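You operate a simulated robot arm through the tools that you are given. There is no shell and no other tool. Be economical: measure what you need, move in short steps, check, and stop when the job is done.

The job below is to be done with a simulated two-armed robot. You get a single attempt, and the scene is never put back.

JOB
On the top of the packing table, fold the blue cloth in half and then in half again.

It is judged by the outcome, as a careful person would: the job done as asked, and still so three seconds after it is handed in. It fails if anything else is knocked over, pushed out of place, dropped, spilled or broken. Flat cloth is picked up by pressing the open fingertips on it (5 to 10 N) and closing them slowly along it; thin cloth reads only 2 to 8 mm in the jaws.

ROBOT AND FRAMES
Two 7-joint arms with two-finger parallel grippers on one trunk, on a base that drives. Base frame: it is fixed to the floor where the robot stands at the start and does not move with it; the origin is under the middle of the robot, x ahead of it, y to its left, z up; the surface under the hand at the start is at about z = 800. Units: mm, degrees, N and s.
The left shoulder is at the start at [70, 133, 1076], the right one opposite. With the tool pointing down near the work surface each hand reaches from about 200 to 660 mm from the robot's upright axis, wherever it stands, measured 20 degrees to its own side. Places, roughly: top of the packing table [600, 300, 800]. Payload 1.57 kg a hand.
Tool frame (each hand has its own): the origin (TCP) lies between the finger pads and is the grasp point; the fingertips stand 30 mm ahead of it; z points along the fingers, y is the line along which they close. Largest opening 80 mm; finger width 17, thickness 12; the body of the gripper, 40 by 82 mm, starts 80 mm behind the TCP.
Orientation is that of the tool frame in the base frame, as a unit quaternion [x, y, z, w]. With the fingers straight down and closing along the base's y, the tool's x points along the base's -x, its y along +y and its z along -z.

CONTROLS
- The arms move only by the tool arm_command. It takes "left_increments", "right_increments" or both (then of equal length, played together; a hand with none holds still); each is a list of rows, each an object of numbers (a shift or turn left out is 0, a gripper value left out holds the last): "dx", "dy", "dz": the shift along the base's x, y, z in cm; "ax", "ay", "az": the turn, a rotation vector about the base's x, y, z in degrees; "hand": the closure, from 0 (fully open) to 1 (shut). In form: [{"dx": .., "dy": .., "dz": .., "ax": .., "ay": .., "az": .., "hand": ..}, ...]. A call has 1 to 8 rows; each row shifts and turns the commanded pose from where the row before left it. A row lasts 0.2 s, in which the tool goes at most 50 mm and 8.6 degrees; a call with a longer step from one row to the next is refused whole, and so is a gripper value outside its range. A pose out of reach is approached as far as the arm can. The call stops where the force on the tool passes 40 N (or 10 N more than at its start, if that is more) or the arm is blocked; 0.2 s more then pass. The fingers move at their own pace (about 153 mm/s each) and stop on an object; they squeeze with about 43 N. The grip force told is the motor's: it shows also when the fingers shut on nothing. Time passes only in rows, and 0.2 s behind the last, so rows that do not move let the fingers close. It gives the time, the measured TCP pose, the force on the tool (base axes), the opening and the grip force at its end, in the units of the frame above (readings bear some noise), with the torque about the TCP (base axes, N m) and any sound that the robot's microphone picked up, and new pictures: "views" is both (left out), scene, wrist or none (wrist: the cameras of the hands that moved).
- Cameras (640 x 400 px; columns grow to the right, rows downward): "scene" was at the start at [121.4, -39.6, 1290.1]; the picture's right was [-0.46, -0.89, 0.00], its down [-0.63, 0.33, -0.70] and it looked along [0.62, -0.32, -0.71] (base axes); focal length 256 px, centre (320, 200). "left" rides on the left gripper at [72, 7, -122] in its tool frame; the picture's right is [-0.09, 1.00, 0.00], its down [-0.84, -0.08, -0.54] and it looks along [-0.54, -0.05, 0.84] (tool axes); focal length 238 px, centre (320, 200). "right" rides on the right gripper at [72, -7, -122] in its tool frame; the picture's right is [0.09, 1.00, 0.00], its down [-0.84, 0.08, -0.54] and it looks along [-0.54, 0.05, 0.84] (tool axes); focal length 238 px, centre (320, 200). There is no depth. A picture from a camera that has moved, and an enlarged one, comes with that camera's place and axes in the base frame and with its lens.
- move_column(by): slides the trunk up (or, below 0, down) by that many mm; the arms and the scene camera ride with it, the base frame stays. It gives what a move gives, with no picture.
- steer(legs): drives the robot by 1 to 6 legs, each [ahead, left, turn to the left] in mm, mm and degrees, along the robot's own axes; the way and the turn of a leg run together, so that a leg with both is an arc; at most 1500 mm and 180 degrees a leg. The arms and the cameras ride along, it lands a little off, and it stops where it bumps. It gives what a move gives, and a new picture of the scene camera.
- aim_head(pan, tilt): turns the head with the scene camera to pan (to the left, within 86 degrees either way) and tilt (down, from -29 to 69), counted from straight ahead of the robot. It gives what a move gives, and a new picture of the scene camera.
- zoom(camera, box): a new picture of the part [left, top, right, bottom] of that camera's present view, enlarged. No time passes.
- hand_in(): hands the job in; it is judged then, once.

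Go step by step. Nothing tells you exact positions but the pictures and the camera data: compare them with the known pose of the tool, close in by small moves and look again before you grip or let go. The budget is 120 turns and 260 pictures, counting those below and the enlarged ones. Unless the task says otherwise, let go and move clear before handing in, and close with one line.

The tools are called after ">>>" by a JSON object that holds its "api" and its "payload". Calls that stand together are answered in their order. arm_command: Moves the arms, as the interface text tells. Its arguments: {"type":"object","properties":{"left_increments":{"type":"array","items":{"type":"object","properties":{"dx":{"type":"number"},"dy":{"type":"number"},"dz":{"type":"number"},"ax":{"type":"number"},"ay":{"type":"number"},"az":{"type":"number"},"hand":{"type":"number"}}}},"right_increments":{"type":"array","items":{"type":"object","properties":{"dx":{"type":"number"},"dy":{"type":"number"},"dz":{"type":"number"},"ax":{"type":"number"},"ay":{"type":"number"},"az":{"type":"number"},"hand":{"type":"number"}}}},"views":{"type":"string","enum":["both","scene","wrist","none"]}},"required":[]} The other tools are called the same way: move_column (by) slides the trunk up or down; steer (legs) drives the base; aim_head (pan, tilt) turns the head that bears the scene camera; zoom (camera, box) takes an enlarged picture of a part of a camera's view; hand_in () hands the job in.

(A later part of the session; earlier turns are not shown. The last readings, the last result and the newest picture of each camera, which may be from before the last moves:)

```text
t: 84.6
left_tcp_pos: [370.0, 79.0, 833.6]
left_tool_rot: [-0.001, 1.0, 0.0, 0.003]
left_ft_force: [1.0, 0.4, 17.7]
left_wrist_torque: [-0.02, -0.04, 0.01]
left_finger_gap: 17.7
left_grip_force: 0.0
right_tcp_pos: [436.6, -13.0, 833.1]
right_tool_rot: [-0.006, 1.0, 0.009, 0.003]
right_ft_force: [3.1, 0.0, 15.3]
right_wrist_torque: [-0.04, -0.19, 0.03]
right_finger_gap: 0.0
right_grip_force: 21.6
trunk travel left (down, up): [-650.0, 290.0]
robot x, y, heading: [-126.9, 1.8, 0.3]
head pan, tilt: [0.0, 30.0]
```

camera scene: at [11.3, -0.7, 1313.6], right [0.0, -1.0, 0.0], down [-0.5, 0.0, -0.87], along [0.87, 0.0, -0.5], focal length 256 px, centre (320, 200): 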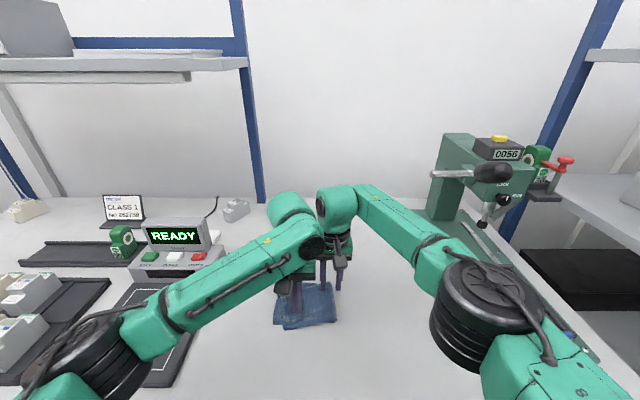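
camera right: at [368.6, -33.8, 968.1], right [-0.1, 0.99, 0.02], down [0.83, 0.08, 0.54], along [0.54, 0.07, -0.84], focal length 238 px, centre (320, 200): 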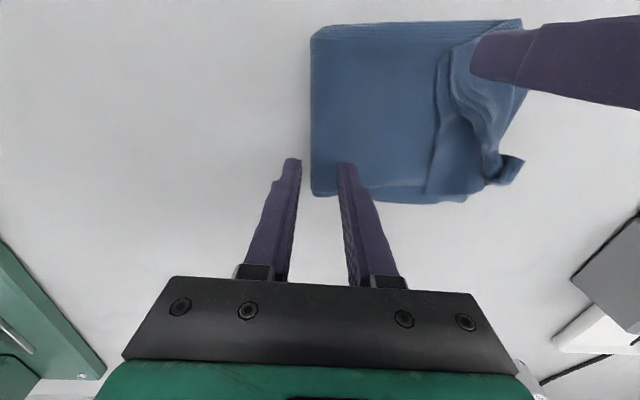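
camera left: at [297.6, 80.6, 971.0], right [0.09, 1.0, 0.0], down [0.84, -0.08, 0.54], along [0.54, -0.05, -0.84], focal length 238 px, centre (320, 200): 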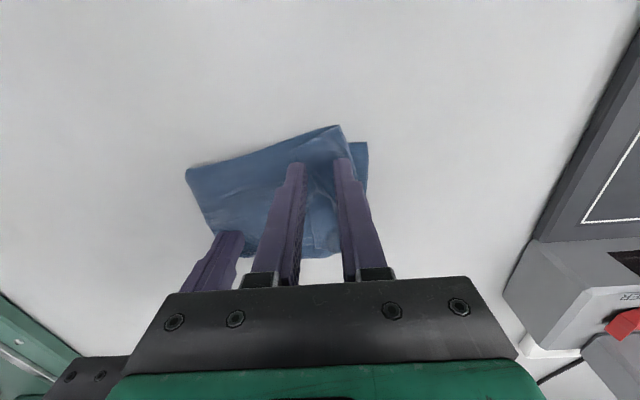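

>>> {"api": "arm_command", "payload": {"left_increments": [{"dz": 0.05}, {"hand": 0.82}, {"hand": 0.86}, {"hand": 0.9}, {"hand": 0.94}, {"hand": 0.97}, {"hand": 1.0}, {"hand": 1.0}], "views": "none"}}

>>> {"api": "arm_command", "payload": {"left_increments": [{"hand": 1.0}, {"dz": 0.5}, {"dz": 0.8}, {"dz": 0.8}, {"dz": 0}], "views": "wrist"}}

>>> {"api": "zoom", "payload": {"camera": "right", "box": [300, 0, 620, 200]}}

```text
t: 86.4
left_tcp_pos: [369.8, 77.9, 831.6]
left_tool_rot: [-0.001, 1.0, -0.001, 0.003]
left_ft_force: [0.7, 0.4, 21.9]
left_wrist_torque: [0.03, -0.03, 0.04]
left_finger_gap: 0.2
left_grip_force: 20.7
right_tcp_pos: [436.9, -14.4, 831.8]
right_tool_rot: [-0.007, 1.0, 0.01, 0.002]
right_ft_force: [0.9, 1.0, 8.6]
right_wrist_torque: [-0.03, -0.08, 0.02]
right_finger_gap: 0.1
right_grip_force: 21.4
trunk travel left (down, up): [-650.0, 290.0]
robot x, y, heading: [-129.2, 1.8, 0.0]
head pan, tilt: [0.0, 30.0]
```

```text
t: 87.6
left_tcp_pos: [368.4, 76.4, 852.5]
left_tool_rot: [-0.002, 1.0, 0.0, 0.001]
left_ft_force: [-0.7, 0.5, -1.0]
left_wrist_torque: [0.02, 0.06, 0.01]
left_finger_gap: 0.0
left_grip_force: 21.1
right_tcp_pos: [436.6, -12.8, 832.8]
right_tool_rot: [-0.007, 1.0, 0.009, 0.003]
right_ft_force: [-2.3, -0.4, 18.2]
right_wrist_torque: [-0.05, -0.02, 0.02]
right_finger_gap: 0.0
right_grip_force: 21.0
trunk travel left (down, up): [-650.0, 290.0]
robot x, y, heading: [-129.6, 1.5, 0.2]
head pan, tilt: [0.0, 30.0]
camera left: at [297.6, 83.7, 974.3], right [0.09, 1.0, 0.0], down [0.84, -0.08, 0.54], along [0.54, -0.05, -0.84], focal length 238 px, centre (320, 200)
```

left: 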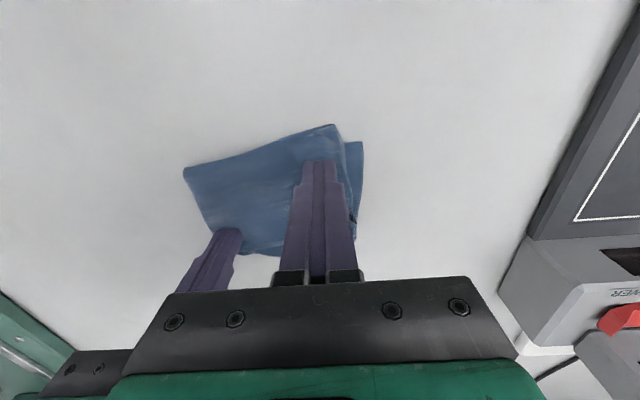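

```text
2.00 times, centred on (460, 100) of right
camera zoom: at [365.7, -24.2, 953.7], right [-0.1, 0.99, 0.02], down [0.83, 0.08, 0.55], along [0.54, 0.07, -0.84], focal length 477 px, centre (40, 400)
```

zoom: 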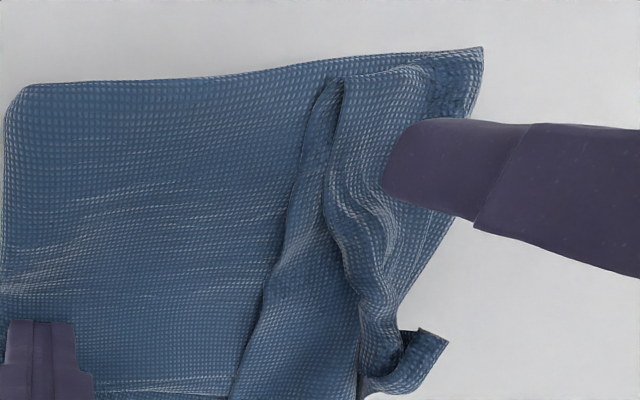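

It slipped again, as the gap along y is too short for this soft stack. The ear's free edge runs diagonally along about (0.84, 0.54), so I'll turn the left hand so the jaws close along that edge, with a wider gap.

>>> {"api": "arm_command", "payload": {"left_increments": [{"dz": 1.5, "hand": 0.62}, {"dz": 1.5, "az": -8.2}, {"dx": 0.4, "dy": 0.3, "az": -8.2}, {"dx": 0.4, "dy": 0.3, "az": -8.2}, {"dx": 0.4, "dy": 0.2, "az": -8.2}, {"az": -8.2}, {"az": -8.2}, {"az": -8}], "views": "both"}}

>>> {"api": "zoom", "payload": {"camera": "right", "box": [300, 0, 620, 200]}}

```text
t: 89.4
left_tcp_pos: [380.9, 85.7, 882.5]
left_tool_rot: [0.48, 0.877, 0.0, 0.001]
left_ft_force: [0.2, 0.1, -0.2]
left_wrist_torque: [-0.03, 0.0, 0.0]
left_finger_gap: 30.5
left_grip_force: 0.1
right_tcp_pos: [437.8, -13.9, 833.6]
right_tool_rot: [-0.006, 1.0, 0.009, 0.003]
right_ft_force: [-1.9, -0.4, 19.7]
right_wrist_torque: [0.0, -0.03, 0.0]
right_finger_gap: 0.1
right_grip_force: 21.0
trunk travel left (down, up): [-650.0, 290.0]
robot x, y, heading: [-128.5, 0.4, -0.1]
head pan, tilt: [0.0, 30.0]
camera scene: at [7.2, -1.3, 1314.1], right [0.0, -1.0, 0.0], down [-0.5, 0.0, -0.87], along [0.87, 0.0, -0.5], focal length 256 px, centre (320, 200)
camera left: at [348.1, 150.3, 1005.2], right [0.89, 0.46, 0.0], down [0.39, -0.75, 0.54], along [0.25, -0.48, -0.84], focal length 238 px, centre (320, 200)
```

scene: 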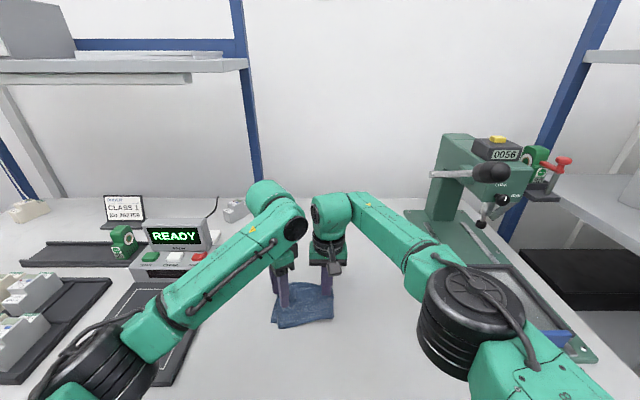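
left: 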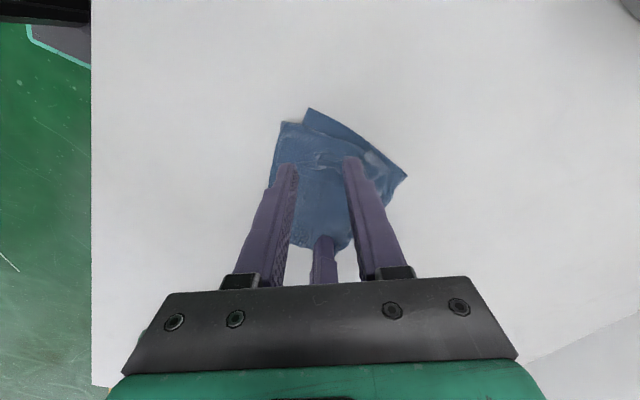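

```text
2.00 times, centred on (460, 100) of right
camera zoom: at [365.6, -24.2, 953.7], right [-0.1, 0.99, 0.02], down [0.83, 0.08, 0.55], along [0.54, 0.07, -0.84], focal length 477 px, centre (40, 400)
```

zoom: 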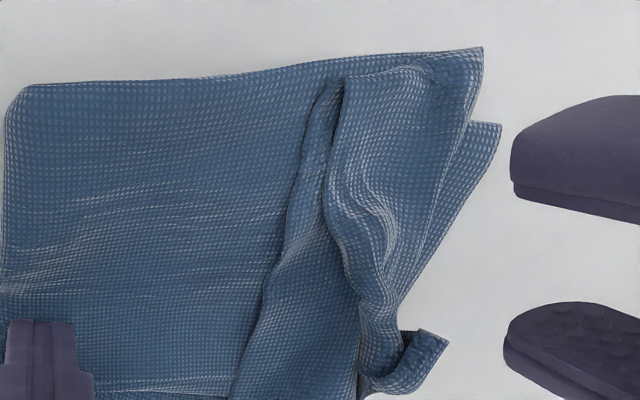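

>>> {"api": "zoom", "payload": {"camera": "left", "box": [224, 80, 448, 220]}}

```text
2.86 times, centred on (336, 150) of left
camera zoom: at [348.1, 150.3, 1005.2], right [0.89, 0.46, 0.0], down [0.39, -0.75, 0.54], along [0.25, -0.48, -0.84], focal length 681 px, centre (274, 343)
```

zoom: 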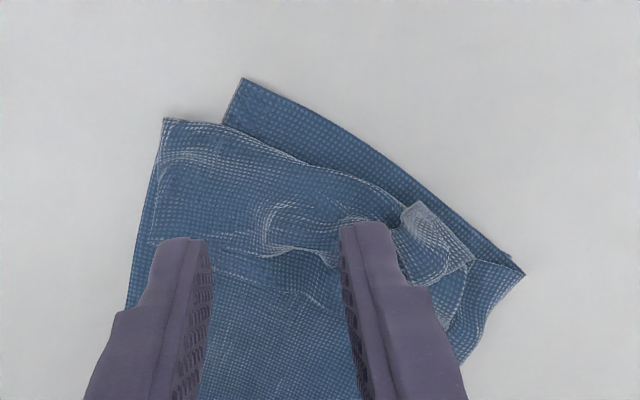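

The view shows the ear lying between its root line and the free edge. I'll shift −10 mm in y so the fingers sit just inside the free edge, then press.

>>> {"api": "arm_command", "payload": {"left_increments": [{"dy": -1, "dz": -1}, {"dz": -1.2}, {"dz": -1.2}, {"dz": -0.8}, {"dz": -0.3}, {"dz": -0.2}, {"dz": -0.1}, {"dz": 0}], "views": "wrist"}}

>>> {"api": "zoom", "payload": {"camera": "right", "box": [300, 0, 620, 200]}}

```text
t: 91.2
left_tcp_pos: [382.6, 76.1, 835.6]
left_tool_rot: [0.478, 0.878, 0.001, 0.0]
left_ft_force: [0.0, -0.8, -0.6]
left_wrist_torque: [-0.01, -0.02, 0.03]
left_finger_gap: 30.3
left_grip_force: 0.0
right_tcp_pos: [436.7, -13.5, 832.4]
right_tool_rot: [-0.006, 1.0, 0.009, 0.003]
right_ft_force: [-2.6, -0.1, 19.2]
right_wrist_torque: [-0.07, -0.04, -0.02]
right_finger_gap: 0.1
right_grip_force: 21.8
trunk travel left (down, up): [-650.0, 290.0]
robot x, y, heading: [-127.1, 0.8, -0.1]
head pan, tilt: [0.0, 30.0]
camera left: at [348.2, 140.1, 957.1], right [0.89, 0.46, 0.0], down [0.39, -0.74, 0.54], along [0.25, -0.48, -0.84], focal length 238 px, centre (320, 200)
```

left: 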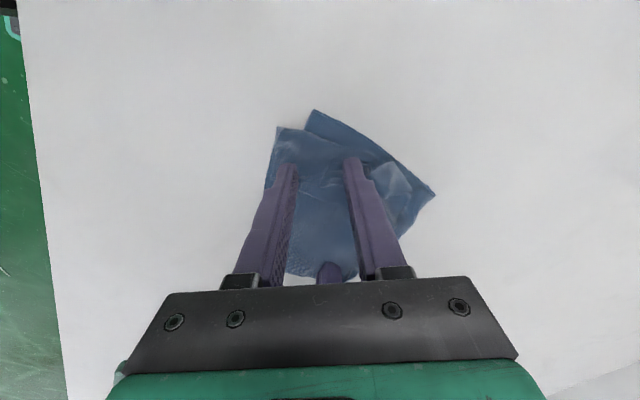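

```text
2.00 times, centred on (460, 100) of right
camera zoom: at [365.6, -24.2, 953.7], right [-0.1, 0.99, 0.02], down [0.83, 0.08, 0.55], along [0.54, 0.07, -0.84], focal length 477 px, centre (40, 400)
```

zoom: 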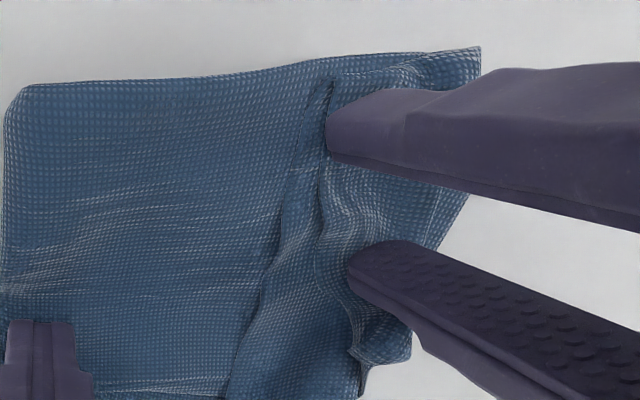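

Well placed on the ear, right at its edge. Pressing a little more, then closing.

>>> {"api": "arm_command", "payload": {"left_increments": [{"dz": -0.15}, {"dz": -0.1}, {"dz": -0.05}, {"dz": 0}], "views": "none"}}

```text
t: 92.2
left_tcp_pos: [380.6, 75.1, 832.4]
left_tool_rot: [0.478, 0.878, 0.001, 0.002]
left_ft_force: [-0.4, 2.1, 10.9]
left_wrist_torque: [0.02, -0.03, 0.06]
left_finger_gap: 30.3
left_grip_force: 0.0
right_tcp_pos: [437.6, -13.8, 833.3]
right_tool_rot: [-0.006, 1.0, 0.009, 0.002]
right_ft_force: [0.8, 0.2, 15.2]
right_wrist_torque: [-0.03, -0.07, -0.01]
right_finger_gap: 0.0
right_grip_force: 21.8
trunk travel left (down, up): [-650.0, 290.0]
robot x, y, heading: [-127.3, -6.1, -0.0]
head pan, tilt: [0.0, 30.0]
```

>>> {"api": "arm_command", "payload": {"left_increments": [{"hand": 0.67}, {"hand": 0.72}, {"hand": 0.77}, {"hand": 0.82}, {"hand": 0.87}, {"hand": 0.92}, {"hand": 0.97}, {"hand": 1.0}], "views": "none"}}

>>> {"api": "arm_command", "payload": {"left_increments": [{"hand": 1.0}, {"dz": 0.5}, {"dz": 0.8}, {"dz": 0.8}, {"dz": 0}], "views": "wrist"}}

>>> {"api": "zoom", "payload": {"camera": "right", "box": [300, 0, 620, 200]}}

```text
t: 94.0
left_tcp_pos: [380.6, 75.9, 832.5]
left_tool_rot: [0.478, 0.878, 0.001, 0.002]
left_ft_force: [-1.3, -0.3, 20.7]
left_wrist_torque: [0.02, 0.06, -0.02]
left_finger_gap: 2.1
left_grip_force: 24.3
right_tcp_pos: [437.4, -13.9, 832.9]
right_tool_rot: [-0.006, 1.0, 0.009, 0.003]
right_ft_force: [1.5, 0.9, 9.1]
right_wrist_torque: [0.0, -0.1, 0.01]
right_finger_gap: 0.0
right_grip_force: 21.4
trunk travel left (down, up): [-650.0, 290.0]
robot x, y, heading: [-129.0, -1.2, -0.0]
head pan, tilt: [0.0, 30.0]
```

```text
t: 95.2
left_tcp_pos: [380.9, 75.2, 852.4]
left_tool_rot: [0.478, 0.879, 0.001, 0.001]
left_ft_force: [-0.1, 0.4, -0.3]
left_wrist_torque: [0.01, 0.01, 0.01]
left_finger_gap: 2.2
left_grip_force: 23.9
right_tcp_pos: [437.2, -12.8, 833.8]
right_tool_rot: [-0.006, 1.0, 0.009, 0.003]
right_ft_force: [-2.9, -1.1, 17.4]
right_wrist_torque: [-0.05, -0.02, -0.01]
right_finger_gap: 0.1
right_grip_force: 21.6
trunk travel left (down, up): [-650.0, 290.0]
robot x, y, heading: [-126.3, 0.5, 0.1]
head pan, tilt: [0.0, 30.0]
camera left: at [347.9, 139.2, 974.3], right [0.89, 0.46, 0.0], down [0.39, -0.74, 0.54], along [0.25, -0.48, -0.84], focal length 238 px, centre (320, 200)
```

left: 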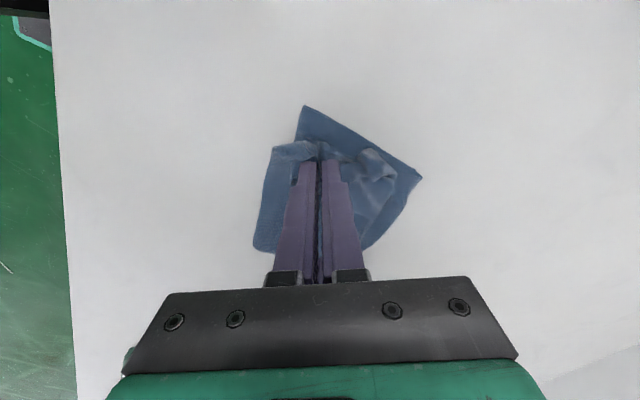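

```text
2.00 times, centred on (460, 100) of right
camera zoom: at [365.7, -24.2, 953.7], right [-0.1, 0.99, 0.02], down [0.83, 0.08, 0.55], along [0.54, 0.07, -0.84], focal length 477 px, centre (40, 400)
```

zoom: 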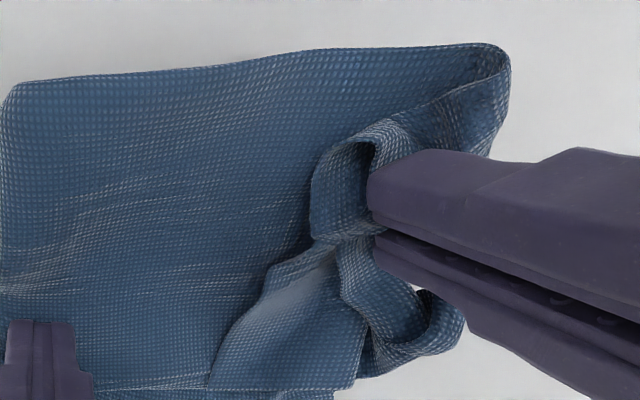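

Caught it (2.2 mm), and the ear is lifting with both layers. I'll carry it up and outwards to the left edge line, near (395, 112), then down.

>>> {"api": "arm_command", "payload": {"left_increments": [{"dx": 0.2, "dy": 0.4, "dz": 1}, {"dx": 0.3, "dy": 0.7, "dz": 1}, {"dx": 0.3, "dy": 0.9, "dz": 0.5}, {"dx": 0.3, "dy": 0.9}, {"dx": 0.3, "dy": 0.8, "dz": -0.8}, {"dz": -0.8}, {"dz": 0}], "views": "wrist"}}

>>> {"api": "zoom", "payload": {"camera": "right", "box": [300, 0, 620, 200]}}

```text
t: 96.8
left_tcp_pos: [395.7, 110.8, 862.1]
left_tool_rot: [0.478, 0.878, 0.001, 0.002]
left_ft_force: [0.1, -1.0, -0.1]
left_wrist_torque: [-0.03, -0.02, -0.01]
left_finger_gap: 2.2
left_grip_force: 23.4
right_tcp_pos: [436.9, -13.5, 831.4]
right_tool_rot: [-0.005, 1.0, 0.009, 0.003]
right_ft_force: [-2.0, -0.2, 19.1]
right_wrist_torque: [0.01, 0.01, 0.02]
right_finger_gap: 0.0
right_grip_force: 21.1
trunk travel left (down, up): [-650.0, 290.0]
robot x, y, heading: [-131.0, 0.0, 0.3]
head pan, tilt: [0.0, 30.0]
camera left: at [362.0, 176.0, 983.7], right [0.89, 0.46, 0.0], down [0.39, -0.74, 0.54], along [0.25, -0.48, -0.84], focal length 238 px, centre (320, 200)
```

left: 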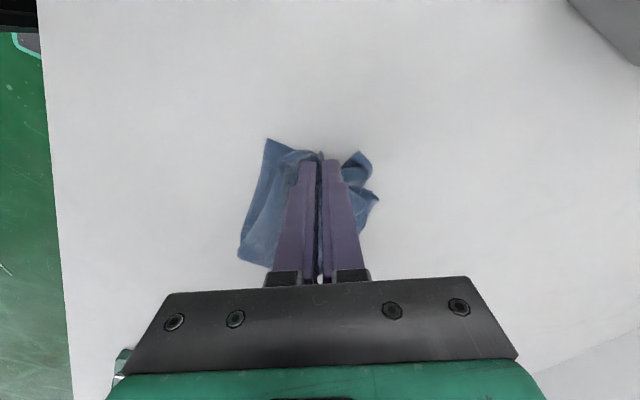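

```text
2.00 times, centred on (460, 100) of right
camera zoom: at [365.6, -24.2, 953.7], right [-0.1, 0.99, 0.02], down [0.83, 0.08, 0.55], along [0.54, 0.07, -0.84], focal length 477 px, centre (40, 400)
```

zoom: 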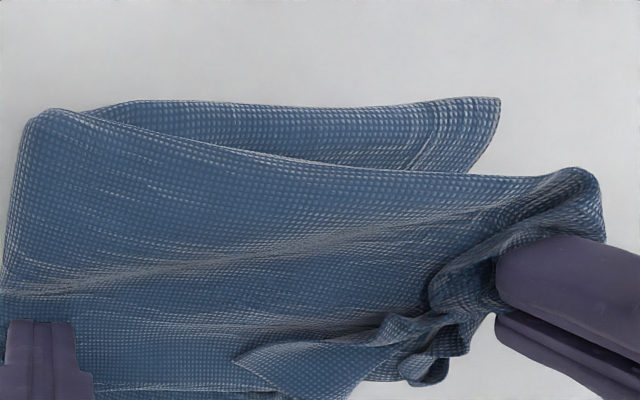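

It unrolled. The upper half's near edge is now about 15–20 mm too far in, so I'll pull the grip towards −x and set it down.

>>> {"api": "arm_command", "payload": {"left_increments": [{"dx": -0.6, "dz": -0.3}, {"dx": -0.7, "dz": -0.4}, {"dx": -0.7, "dz": -0.6}, {"dx": -0.2, "dz": -0.8}, {"dz": -0.4}, {"dz": 0}], "views": "wrist"}}

>>> {"api": "zoom", "payload": {"camera": "right", "box": [300, 0, 620, 200]}}

```text
t: 98.2
left_tcp_pos: [372.6, 112.6, 838.2]
left_tool_rot: [0.479, 0.878, 0.001, 0.001]
left_ft_force: [1.2, -2.1, 5.7]
left_wrist_torque: [-0.04, -0.01, 0.03]
left_finger_gap: 2.4
left_grip_force: 23.4
right_tcp_pos: [436.7, -13.5, 834.4]
right_tool_rot: [-0.007, 1.0, 0.009, 0.003]
right_ft_force: [-1.1, 0.8, 16.6]
right_wrist_torque: [0.08, -0.04, -0.06]
right_finger_gap: 0.0
right_grip_force: 21.7
trunk travel left (down, up): [-650.0, 290.0]
robot x, y, heading: [-133.4, -2.6, -0.0]
head pan, tilt: [0.0, 30.0]
camera left: at [339.3, 176.4, 960.0], right [0.89, 0.46, 0.0], down [0.39, -0.74, 0.54], along [0.25, -0.48, -0.84], focal length 238 px, centre (320, 200)
```

left: 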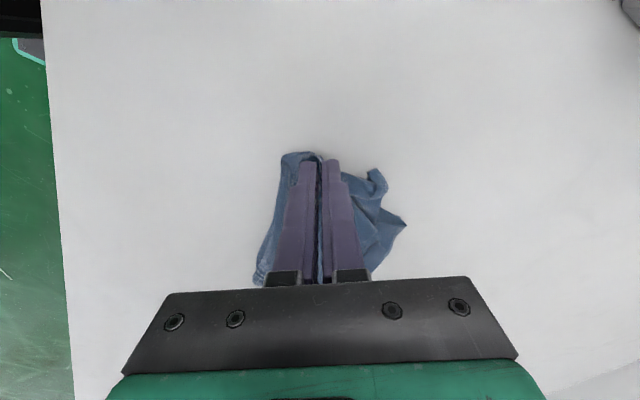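

```text
2.00 times, centred on (460, 100) of right
camera zoom: at [365.4, -24.3, 953.7], right [-0.1, 0.99, 0.02], down [0.83, 0.08, 0.55], along [0.54, 0.07, -0.84], focal length 477 px, centre (40, 400)
```

zoom: 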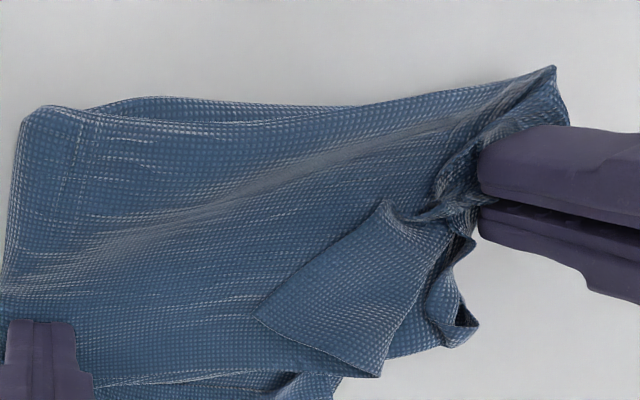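

The near corner now lies over the lower one. I'll let go and look at what remains.

>>> {"api": "arm_command", "payload": {"left_increments": [{"dz": -0.2, "hand": 0.92}, {"hand": 0.85}, {"dz": 0.5}, {"dz": 1.5, "hand": 0.62}, {"dz": 3}, {"dz": 3, "dy": 2}, {"dy": 3}, {"dz": 0}], "views": "wrist"}}

>>> {"api": "zoom", "payload": {"camera": "right", "box": [300, 0, 620, 200]}}

>>> {"api": "zoom", "payload": {"camera": "left", "box": [200, 100, 520, 300]}}

```text
t: 100.0
left_tcp_pos: [372.9, 162.5, 916.4]
left_tool_rot: [0.478, 0.878, 0.0, 0.001]
left_ft_force: [0.5, -0.7, -0.7]
left_wrist_torque: [0.0, 0.02, 0.02]
left_finger_gap: 30.6
left_grip_force: 0.0
right_tcp_pos: [437.6, -14.4, 832.7]
right_tool_rot: [-0.006, 1.0, 0.008, 0.003]
right_ft_force: [-2.6, 0.3, 19.6]
right_wrist_torque: [-0.01, -0.05, 0.01]
right_finger_gap: 0.2
right_grip_force: 21.3
trunk travel left (down, up): [-650.0, 290.0]
robot x, y, heading: [-129.4, -3.9, 0.3]
head pan, tilt: [0.0, 30.0]
camera left: at [339.7, 227.2, 1038.9], right [0.89, 0.46, 0.0], down [0.39, -0.75, 0.54], along [0.25, -0.48, -0.84], focal length 238 px, centre (320, 200)
```

left: 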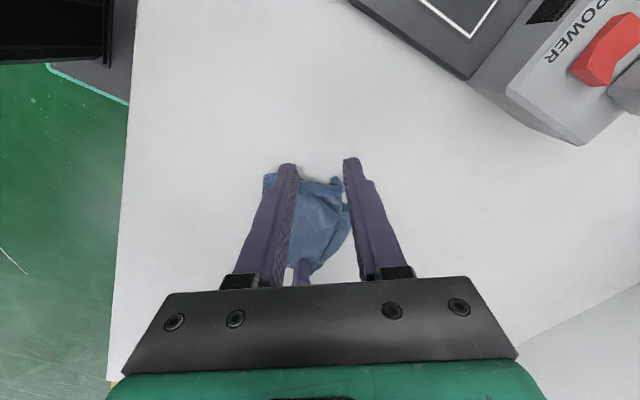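

```text
2.00 times, centred on (460, 100) of right
camera zoom: at [365.6, -24.4, 953.7], right [-0.1, 0.99, 0.02], down [0.83, 0.08, 0.55], along [0.54, 0.07, -0.84], focal length 477 px, centre (40, 400)
```

zoom: 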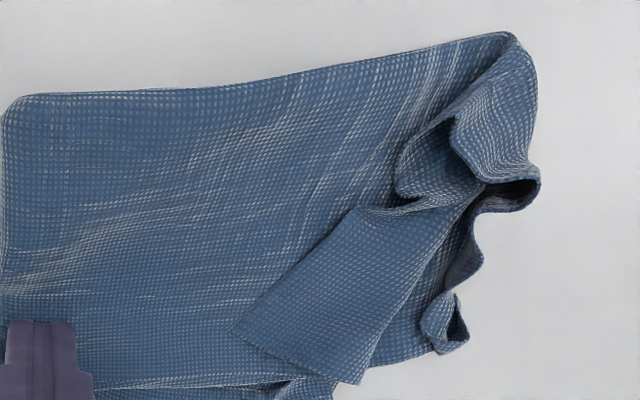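

```text
2.00 times, centred on (360, 200) of left
camera zoom: at [339.7, 227.2, 1038.9], right [0.89, 0.46, 0.0], down [0.39, -0.75, 0.54], along [0.25, -0.48, -0.84], focal length 477 px, centre (240, 200)
```

zoom: 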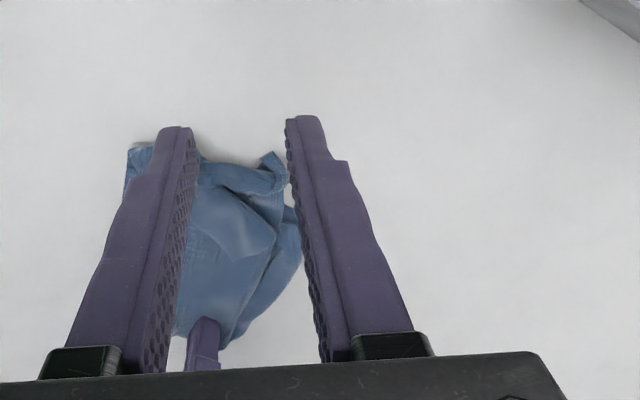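

The near corner is good. A folded-back piece remains on the far side, so I'll raise the right hand for a full view.

>>> {"api": "arm_command", "payload": {"left_increments": [{"dx": -3, "dy": 2, "dz": 1}, {"dx": -4, "dy": 1}, {"dx": -4}, {"dx": -3}, {"dz": 0}, {"dz": 0}], "right_increments": [{"dz": 1}, {"dz": 3}, {"dx": -2, "dy": 1, "dz": 3}, {"dx": -2, "dy": 1, "dz": 3}, {"dx": -2, "dy": 1, "dz": 2}, {"dz": 0}], "views": "both"}}

>>> {"api": "zoom", "payload": {"camera": "right", "box": [220, 0, 540, 200]}}

>>> {"api": "zoom", "payload": {"camera": "scene", "box": [240, 245, 400, 345]}}

```text
t: 101.4
left_tcp_pos: [236.4, 192.2, 921.8]
left_tool_rot: [0.479, 0.878, -0.001, 0.0]
left_ft_force: [0.5, 0.1, 0.0]
left_wrist_torque: [0.0, 0.0, 0.01]
left_finger_gap: 30.3
left_grip_force: 0.0
right_tcp_pos: [379.3, 15.8, 950.0]
right_tool_rot: [-0.005, 1.0, 0.009, 0.001]
right_ft_force: [0.2, 0.3, -0.6]
right_wrist_torque: [0.0, 0.03, 0.01]
right_finger_gap: 0.0
right_grip_force: 21.6
trunk travel left (down, up): [-650.0, 290.0]
robot x, y, heading: [-127.3, -1.6, 0.3]
head pan, tilt: [0.0, 30.0]
camera scene: at [12.0, -1.4, 1313.5], right [0.0, -1.0, 0.0], down [-0.5, 0.0, -0.87], along [0.87, 0.0, -0.5], focal length 256 px, centre (320, 200)
camera right: at [308.4, 5.8, 1071.0], right [-0.1, 0.99, 0.02], down [0.84, 0.08, 0.54], along [0.54, 0.07, -0.84], focal length 238 px, centre (320, 200)
camera left: at [203.9, 256.0, 1043.5], right [0.89, 0.46, 0.0], down [0.39, -0.74, 0.54], along [0.25, -0.48, -0.84], focal length 238 px, centre (320, 200)
```

scene: 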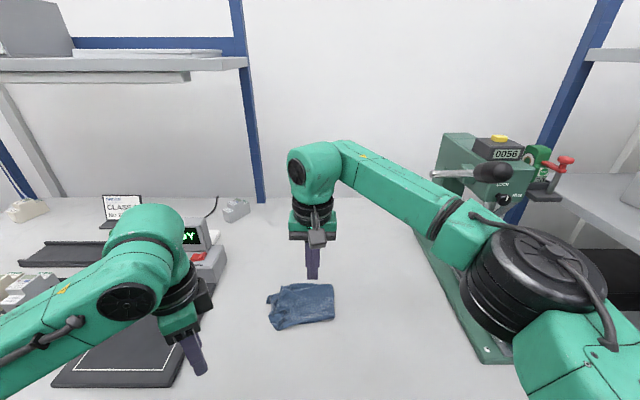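
right: 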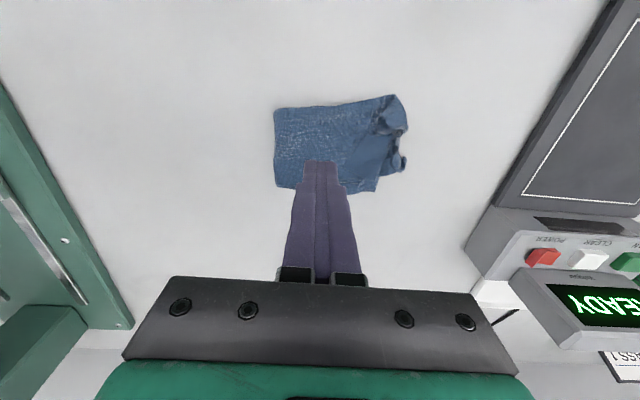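
left: 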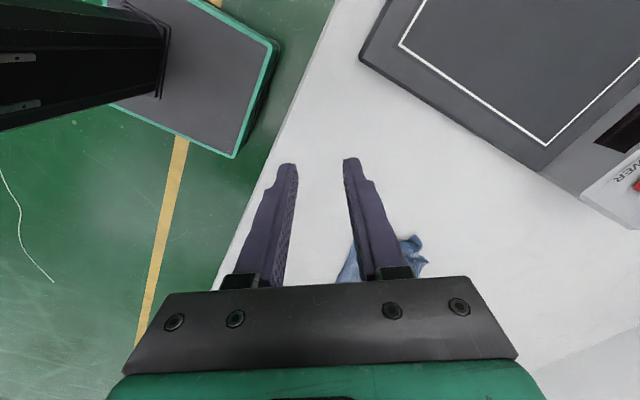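

```text
2.00 times, centred on (380, 100) of right
camera zoom: at [308.4, 5.8, 1071.0], right [-0.1, 0.99, 0.02], down [0.84, 0.08, 0.54], along [0.54, 0.07, -0.84], focal length 477 px, centre (200, 400)
```

zoom: 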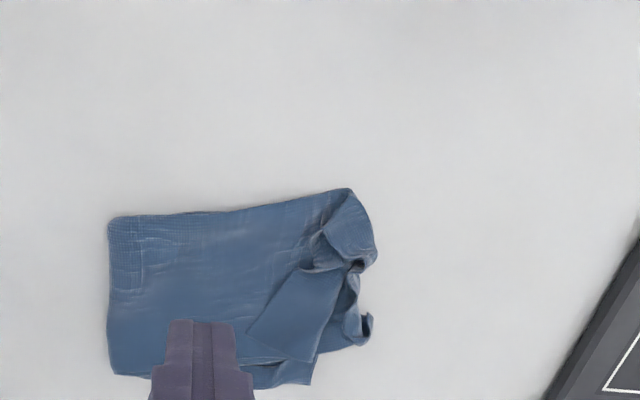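

```text
4.00 times, centred on (320, 295) of scene
camera zoom: at [12.0, -1.4, 1313.5], right [0.0, -1.0, 0.0], down [-0.5, 0.0, -0.87], along [0.87, 0.0, -0.5], focal length 1025 px, centre (320, -180)
```

zoom: 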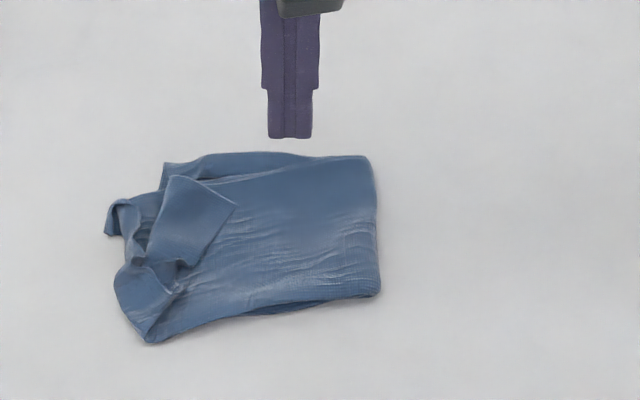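

The near corner now sits right. On the far side a corner is still folded back, its tip near (429, 50) and its end edge running towards (384, 72). I'll turn the right hand so it closes along that edge, pinch there and lay it out to the left.

>>> {"api": "arm_command", "payload": {"right_increments": [{"dx": 0.4, "dy": 0.7, "az": 8, "hand": 0.72}, {"dx": 0.4, "dy": 0.7, "az": 8}, {"dx": 0.4, "dy": 0.7, "az": 8}, {"dx": 0.4, "dy": 0.7, "az": 8}, {"dx": 0.4, "dy": 0.7, "az": 8}, {"dx": 0.4, "dy": 0.7, "az": 8, "dz": -1.5}, {"dx": 0.4, "dy": 0.7, "az": 8, "dz": -2}, {"dx": 0.4, "dy": 0.5, "az": 8, "dz": -2}], "views": "both"}}

>>> {"api": "zoom", "payload": {"camera": "right", "box": [160, 60, 480, 260]}}

```text
t: 103.2
left_tcp_pos: [236.2, 193.0, 921.7]
left_tool_rot: [0.478, 0.879, -0.001, -0.001]
left_ft_force: [0.7, 0.3, 0.2]
left_wrist_torque: [0.03, 0.01, -0.04]
left_finger_gap: 30.3
left_grip_force: 0.1
right_tcp_pos: [364.2, 28.9, 918.4]
right_tool_rot: [-0.305, 0.952, 0.01, -0.001]
right_ft_force: [0.1, 0.6, -0.2]
right_wrist_torque: [0.0, 0.02, 0.02]
right_finger_gap: 22.4
right_grip_force: 0.1
right hand out of reach, approached as far as the arm can: row 4, 5, 6, 7, 8
trunk travel left (down, up): [-650.0, 290.0]
robot x, y, heading: [-128.9, -0.1, -0.1]
head pan, tilt: [0.0, 30.0]
camera scene: at [11.4, -0.2, 1313.6], right [0.0, -1.0, 0.0], down [-0.5, 0.0, -0.87], along [0.87, 0.0, -0.5], focal length 256 px, centre (320, 200)
camera right: at [311.5, -20.5, 1039.0], right [-0.65, 0.76, 0.02], down [0.64, 0.54, 0.55], along [0.4, 0.37, -0.84], focal length 238 px, centre (320, 200)
```

scene: 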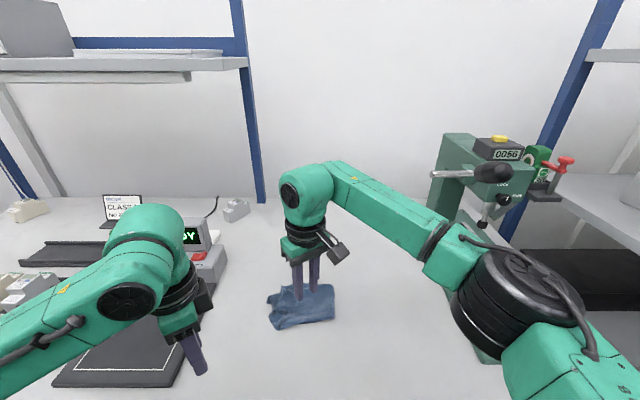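
right: 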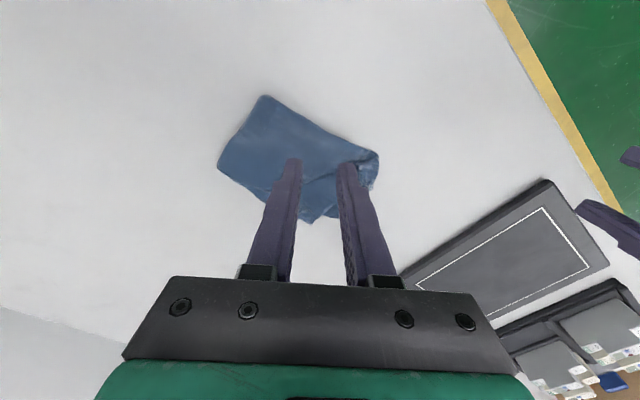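

```text
2.00 times, centred on (320, 160) of right
camera zoom: at [311.5, -20.5, 1039.0], right [-0.65, 0.76, 0.02], down [0.64, 0.54, 0.55], along [0.4, 0.37, -0.84], focal length 477 px, centre (320, 280)
```

zoom: 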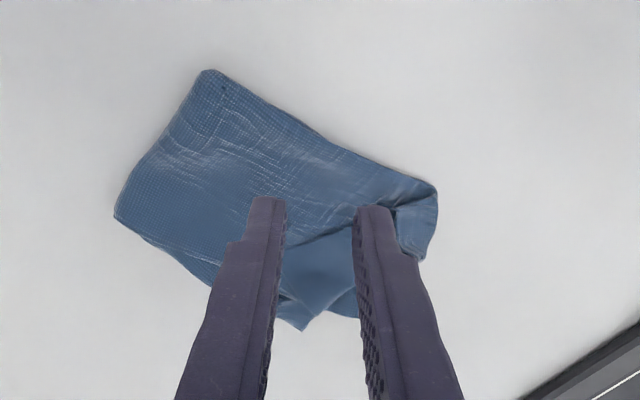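

The right wrist can't turn past about 36°. That angle is good enough, so I'll bring the commanded turn back to 36° and place it over the flap.

>>> {"api": "arm_command", "payload": {"right_increments": [{"az": -8}, {"az": -8}, {"az": -8}, {"az": -6}, {"dx": -0.3, "dy": 0.5, "dz": -1.5}, {"dz": -1.5}, {"dz": -1}, {"dz": 0}], "views": "both"}}

>>> {"api": "zoom", "payload": {"camera": "right", "box": [160, 60, 480, 260]}}

>>> {"api": "zoom", "payload": {"camera": "scene", "box": [240, 245, 400, 345]}}

```text
t: 105.0
left_tcp_pos: [238.6, 192.8, 921.2]
left_tool_rot: [0.477, 0.879, 0.0, -0.001]
left_ft_force: [0.2, 0.5, -0.1]
left_wrist_torque: [0.0, 0.0, 0.02]
left_finger_gap: 30.4
left_grip_force: 0.1
right_tcp_pos: [361.4, 34.2, 879.0]
right_tool_rot: [-0.048, 0.999, 0.01, 0.001]
right_ft_force: [0.6, 0.6, 0.5]
right_wrist_torque: [-0.04, 0.01, -0.02]
right_finger_gap: 22.4
right_grip_force: 0.1
trunk travel left (down, up): [-650.0, 290.0]
robot x, y, heading: [-127.7, 1.5, 0.0]
head pan, tilt: [0.0, 30.0]
camera scene: at [11.5, -1.3, 1313.6], right [0.0, -1.0, 0.0], down [-0.5, 0.0, -0.87], along [0.87, 0.0, -0.5], focal length 256 px, centre (320, 200)
camera right: at [291.1, 17.4, 999.2], right [-0.19, 0.98, 0.02], down [0.82, 0.15, 0.55], along [0.53, 0.12, -0.84], focal length 238 px, centre (320, 200)
```

scene: 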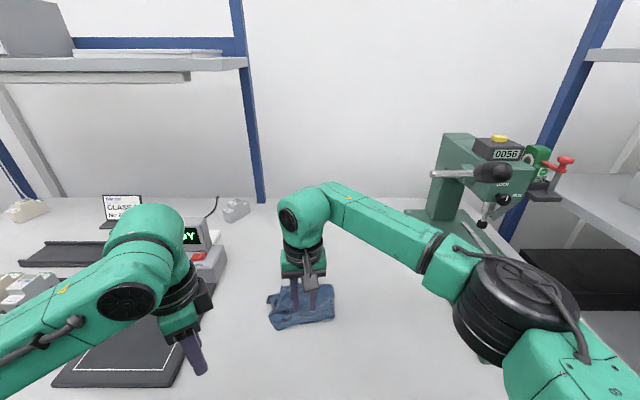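
right: 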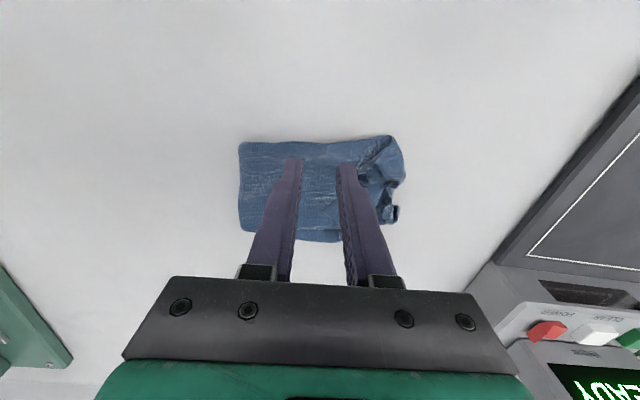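

```text
2.00 times, centred on (320, 160) of right
camera zoom: at [291.1, 17.4, 999.2], right [-0.19, 0.98, 0.02], down [0.82, 0.15, 0.55], along [0.53, 0.12, -0.84], focal length 477 px, centre (320, 280)
```

zoom: 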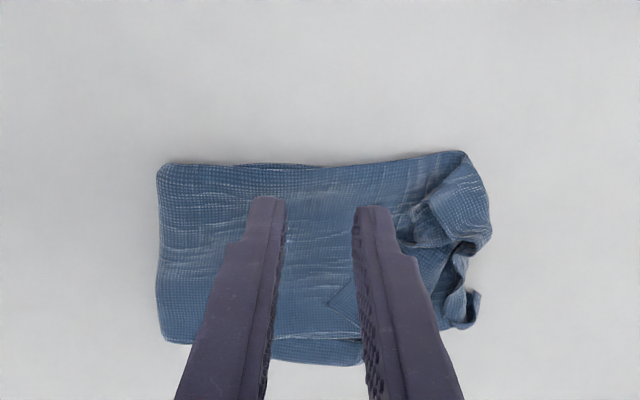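

```text
4.00 times, centred on (320, 295) of scene
camera zoom: at [11.5, -1.3, 1313.6], right [0.0, -1.0, 0.0], down [-0.5, 0.0, -0.87], along [0.87, 0.0, -0.5], focal length 1025 px, centre (320, -180)
```

zoom: 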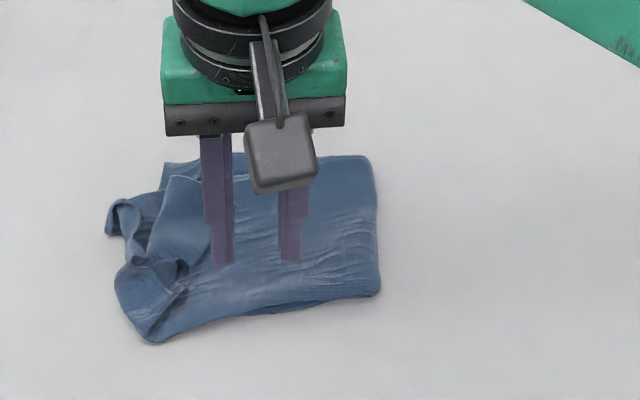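

>>> {"api": "arm_command", "payload": {"right_increments": [{"dx": 0.9, "dy": 0.8}, {"dx": 0.9, "dy": 0.8}, {"dx": 0.9, "dy": 0.8, "az": 7}, {"dx": 1, "dy": 0.9, "az": 7}, {"dx": 1, "dy": 0.9, "az": 7}, {"az": 7}, {"dz": -1}, {"dz": 0}], "views": "both"}}

>>> {"api": "zoom", "payload": {"camera": "right", "box": [160, 60, 480, 260]}}

>>> {"api": "zoom", "payload": {"camera": "scene", "box": [240, 245, 400, 345]}}

```text
t: 106.8
left_tcp_pos: [238.2, 191.0, 920.9]
left_tool_rot: [0.478, 0.878, 0.001, -0.001]
left_ft_force: [0.4, 0.4, 1.6]
left_wrist_torque: [-0.03, -0.05, 0.01]
left_finger_gap: 30.3
left_grip_force: 0.0
right_tcp_pos: [394.4, 47.9, 856.5]
right_tool_rot: [-0.258, 0.966, 0.01, -0.001]
right_ft_force: [1.2, 0.1, -0.2]
right_wrist_torque: [0.02, -0.02, 0.03]
right_finger_gap: 22.4
right_grip_force: 0.2
right hand out of reach, approached as far as the arm can: row 5, 6
trunk travel left (down, up): [-650.0, 290.0]
robot x, y, heading: [-129.4, -2.8, -0.1]
head pan, tilt: [0.0, 30.0]
camera scene: at [11.7, -2.3, 1313.5], right [0.0, -1.0, 0.0], down [-0.5, 0.0, -0.87], along [0.87, 0.0, -0.5], focal length 256 px, centre (320, 200)
camera right: at [336.0, 3.6, 977.2], right [-0.58, 0.82, 0.02], down [0.69, 0.47, 0.55], along [0.44, 0.33, -0.84], focal length 238 px, centre (320, 200)
```

scene: 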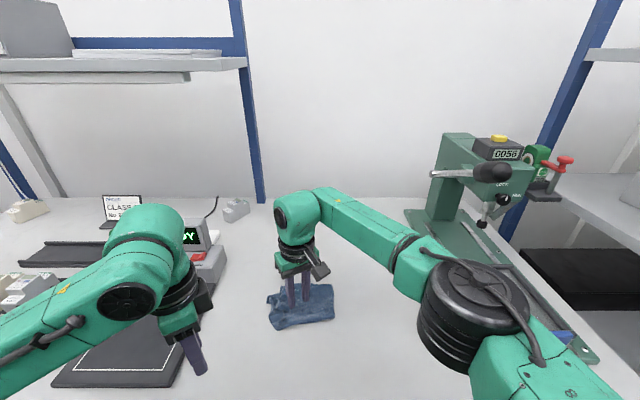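
right: 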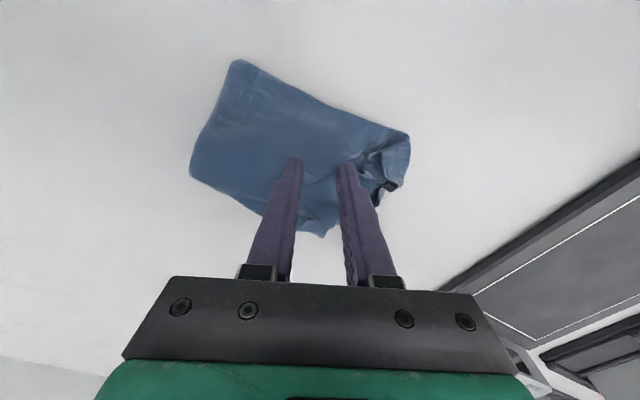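

```text
2.00 times, centred on (320, 160) of right
camera zoom: at [336.0, 3.6, 977.2], right [-0.58, 0.82, 0.02], down [0.69, 0.47, 0.55], along [0.44, 0.33, -0.84], focal length 477 px, centre (320, 280)
```

zoom: 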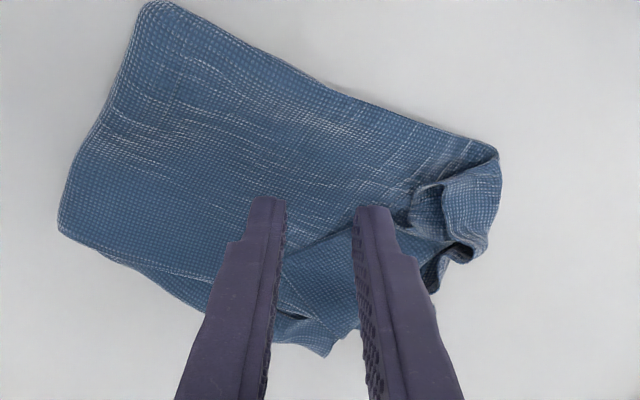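

```text
4.00 times, centred on (320, 295) of scene
camera zoom: at [11.7, -2.3, 1313.5], right [0.0, -1.0, 0.0], down [-0.5, 0.0, -0.87], along [0.87, 0.0, -0.5], focal length 1025 px, centre (320, -180)
```

zoom: 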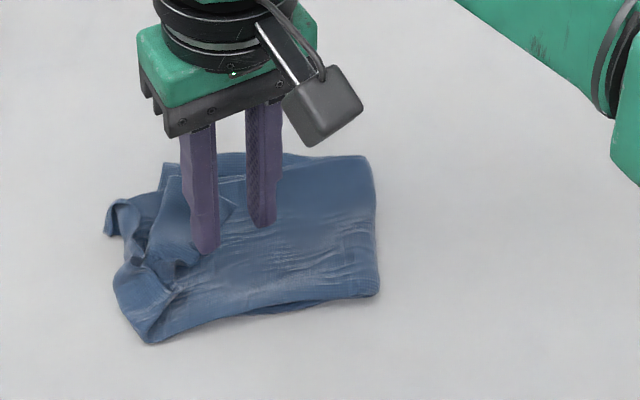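

>>> {"api": "arm_command", "payload": {"right_increments": [{"dx": 0.8, "dy": 0.8}, {"dx": 0.7, "dy": 0.8}, {"dx": 0.7, "dy": 0.8}, {"dz": -0.6}, {"dz": -0.6}, {"dz": -0.3}, {"dz": -0.2}, {"dz": 0}], "views": "wrist"}}

>>> {"api": "zoom", "payload": {"camera": "right", "box": [160, 60, 480, 260]}}

```text
t: 108.6
left_tcp_pos: [237.2, 192.3, 921.1]
left_tool_rot: [0.477, 0.879, -0.001, 0.0]
left_ft_force: [0.1, 0.2, 0.3]
left_wrist_torque: [-0.01, 0.01, 0.01]
left_finger_gap: 30.2
left_grip_force: 0.1
right_tcp_pos: [392.7, 47.8, 839.1]
right_tool_rot: [-0.258, 0.966, 0.011, 0.0]
right_ft_force: [0.6, 0.4, 0.3]
right_wrist_torque: [-0.03, 0.0, 0.0]
right_finger_gap: 22.7
right_grip_force: 0.0
right hand out of reach, approached as far as the arm can: row 1, 2, 3
trunk travel left (down, up): [-650.0, 290.0]
robot x, y, heading: [-132.8, -0.1, 0.1]
head pan, tilt: [0.0, 30.0]
camera right: at [336.3, 4.5, 960.6], right [-0.58, 0.82, 0.02], down [0.69, 0.47, 0.55], along [0.44, 0.33, -0.84], focal length 238 px, centre (320, 200)
```

right: 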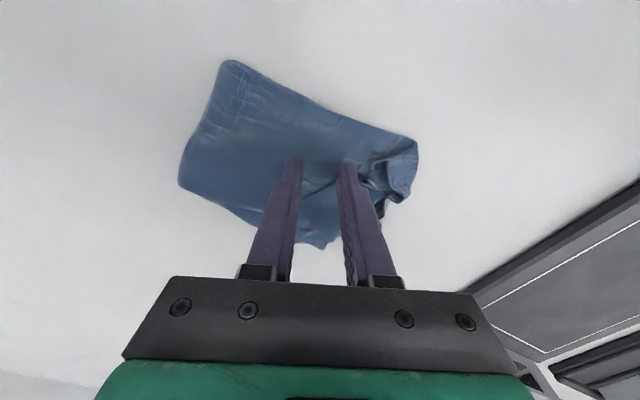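

```text
2.00 times, centred on (320, 160) of right
camera zoom: at [336.3, 4.5, 960.6], right [-0.58, 0.82, 0.02], down [0.69, 0.47, 0.55], along [0.44, 0.33, -0.84], focal length 477 px, centre (320, 280)
```

zoom: 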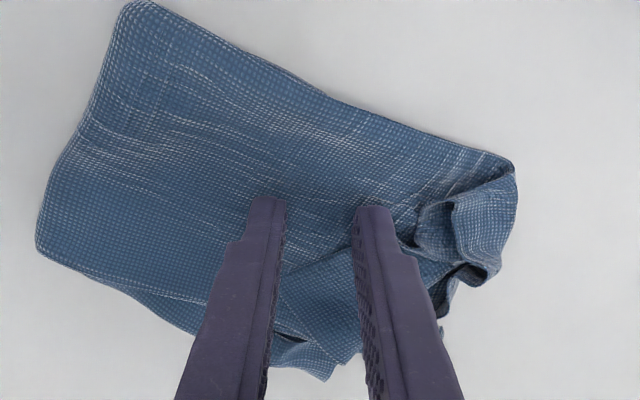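

The right hand can't get there at this angle, so I'll retreat it and use the left, turning it the other way.

>>> {"api": "arm_command", "payload": {"left_increments": [{"az": 8.4}, {"az": 8.4}, {"az": 8.4}, {"az": 8.4}, {"az": 8.4}, {"az": 8.4}, {"az": 8.4}, {"az": 8.4}], "right_increments": [{"dz": 2}, {"dz": 3}, {"dz": 3}, {"dy": -4, "az": -8}, {"dy": -4, "az": -8}, {"dy": -4, "az": -8}, {"dy": -4, "az": -6}, {"dx": -2, "dy": -3}], "views": "none"}}

>>> {"api": "arm_command", "payload": {"left_increments": [{"dx": 3, "dy": -2, "az": 8.4, "hand": 0.66}, {"dx": 3, "dy": -2, "az": 8.4}, {"dx": 3, "dy": -2, "az": 8.4}, {"dx": 3, "dy": -2, "az": 8.4}, {"dx": 3, "dy": -2, "az": 8.4}, {"dx": 2.9, "dy": -2.2, "az": 8}, {"dz": 0}], "views": "both"}}

>>> {"api": "zoom", "payload": {"camera": "left", "box": [160, 60, 480, 260]}}

```text
t: 110.4
left_tcp_pos: [234.8, 192.0, 922.1]
left_tool_rot: [-0.089, 0.996, 0.0, 0.001]
left_ft_force: [0.2, 0.5, 0.4]
left_wrist_torque: [-0.01, -0.03, 0.03]
left_finger_gap: 30.3
left_grip_force: 0.1
right_tcp_pos: [372.7, -141.8, 917.8]
right_tool_rot: [0.002, 1.0, 0.01, 0.003]
right_ft_force: [-0.4, -0.9, -0.3]
right_wrist_torque: [-0.03, -0.04, 0.0]
right_finger_gap: 22.7
right_grip_force: 0.0
trunk travel left (down, up): [-650.0, 290.0]
robot x, y, heading: [-131.3, -0.7, -0.1]
head pan, tilt: [0.0, 30.0]
```

```text
t: 112.0
left_tcp_pos: [415.9, 72.9, 923.5]
left_tool_rot: [-0.501, 0.866, -0.001, 0.0]
left_ft_force: [0.8, 0.3, -0.8]
left_wrist_torque: [-0.01, -0.01, 0.01]
left_finger_gap: 27.1
left_grip_force: 0.0
right_tcp_pos: [372.7, -139.0, 919.3]
right_tool_rot: [0.0, 1.0, 0.01, 0.003]
right_ft_force: [-0.1, 0.7, -0.3]
right_wrist_torque: [-0.02, 0.01, -0.01]
right_finger_gap: 22.3
right_grip_force: 0.0
trunk travel left (down, up): [-650.0, 290.0]
robot x, y, heading: [-129.1, 1.9, 0.3]
head pan, tilt: [0.0, 30.0]
camera scene: at [11.0, -0.4, 1313.6], right [0.0, -1.0, 0.0], down [-0.5, 0.0, -0.87], along [0.87, 0.0, -0.5], focal length 256 px, centre (320, 200)
camera left: at [373.3, 13.2, 1045.1], right [-0.82, 0.58, 0.0], down [0.48, 0.69, 0.54], along [0.31, 0.44, -0.84], focal length 238 px, centre (320, 200)
```

scene: 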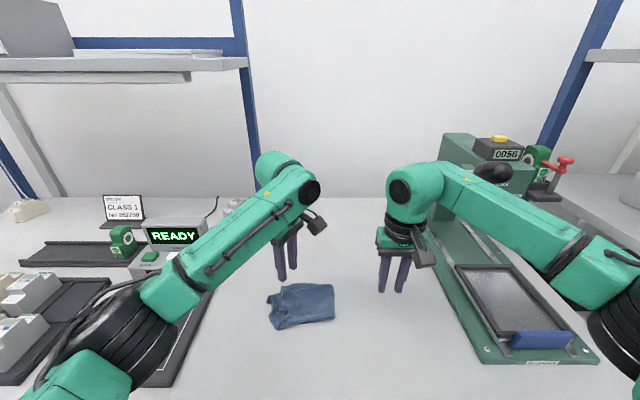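
left: 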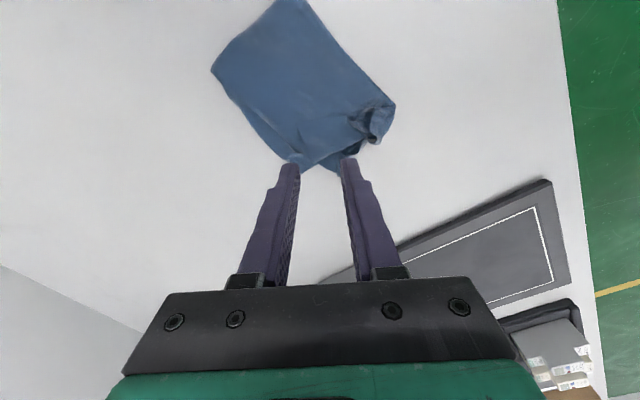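

```text
2.00 times, centred on (320, 160) of left
camera zoom: at [373.3, 13.2, 1045.1], right [-0.82, 0.58, 0.0], down [0.48, 0.69, 0.54], along [0.31, 0.44, -0.84], focal length 477 px, centre (320, 280)
```

zoom: 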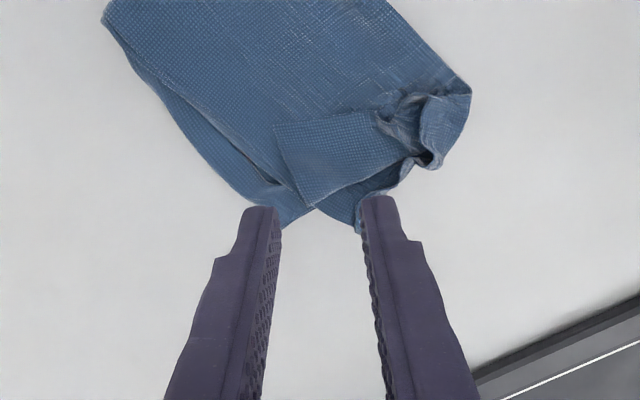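

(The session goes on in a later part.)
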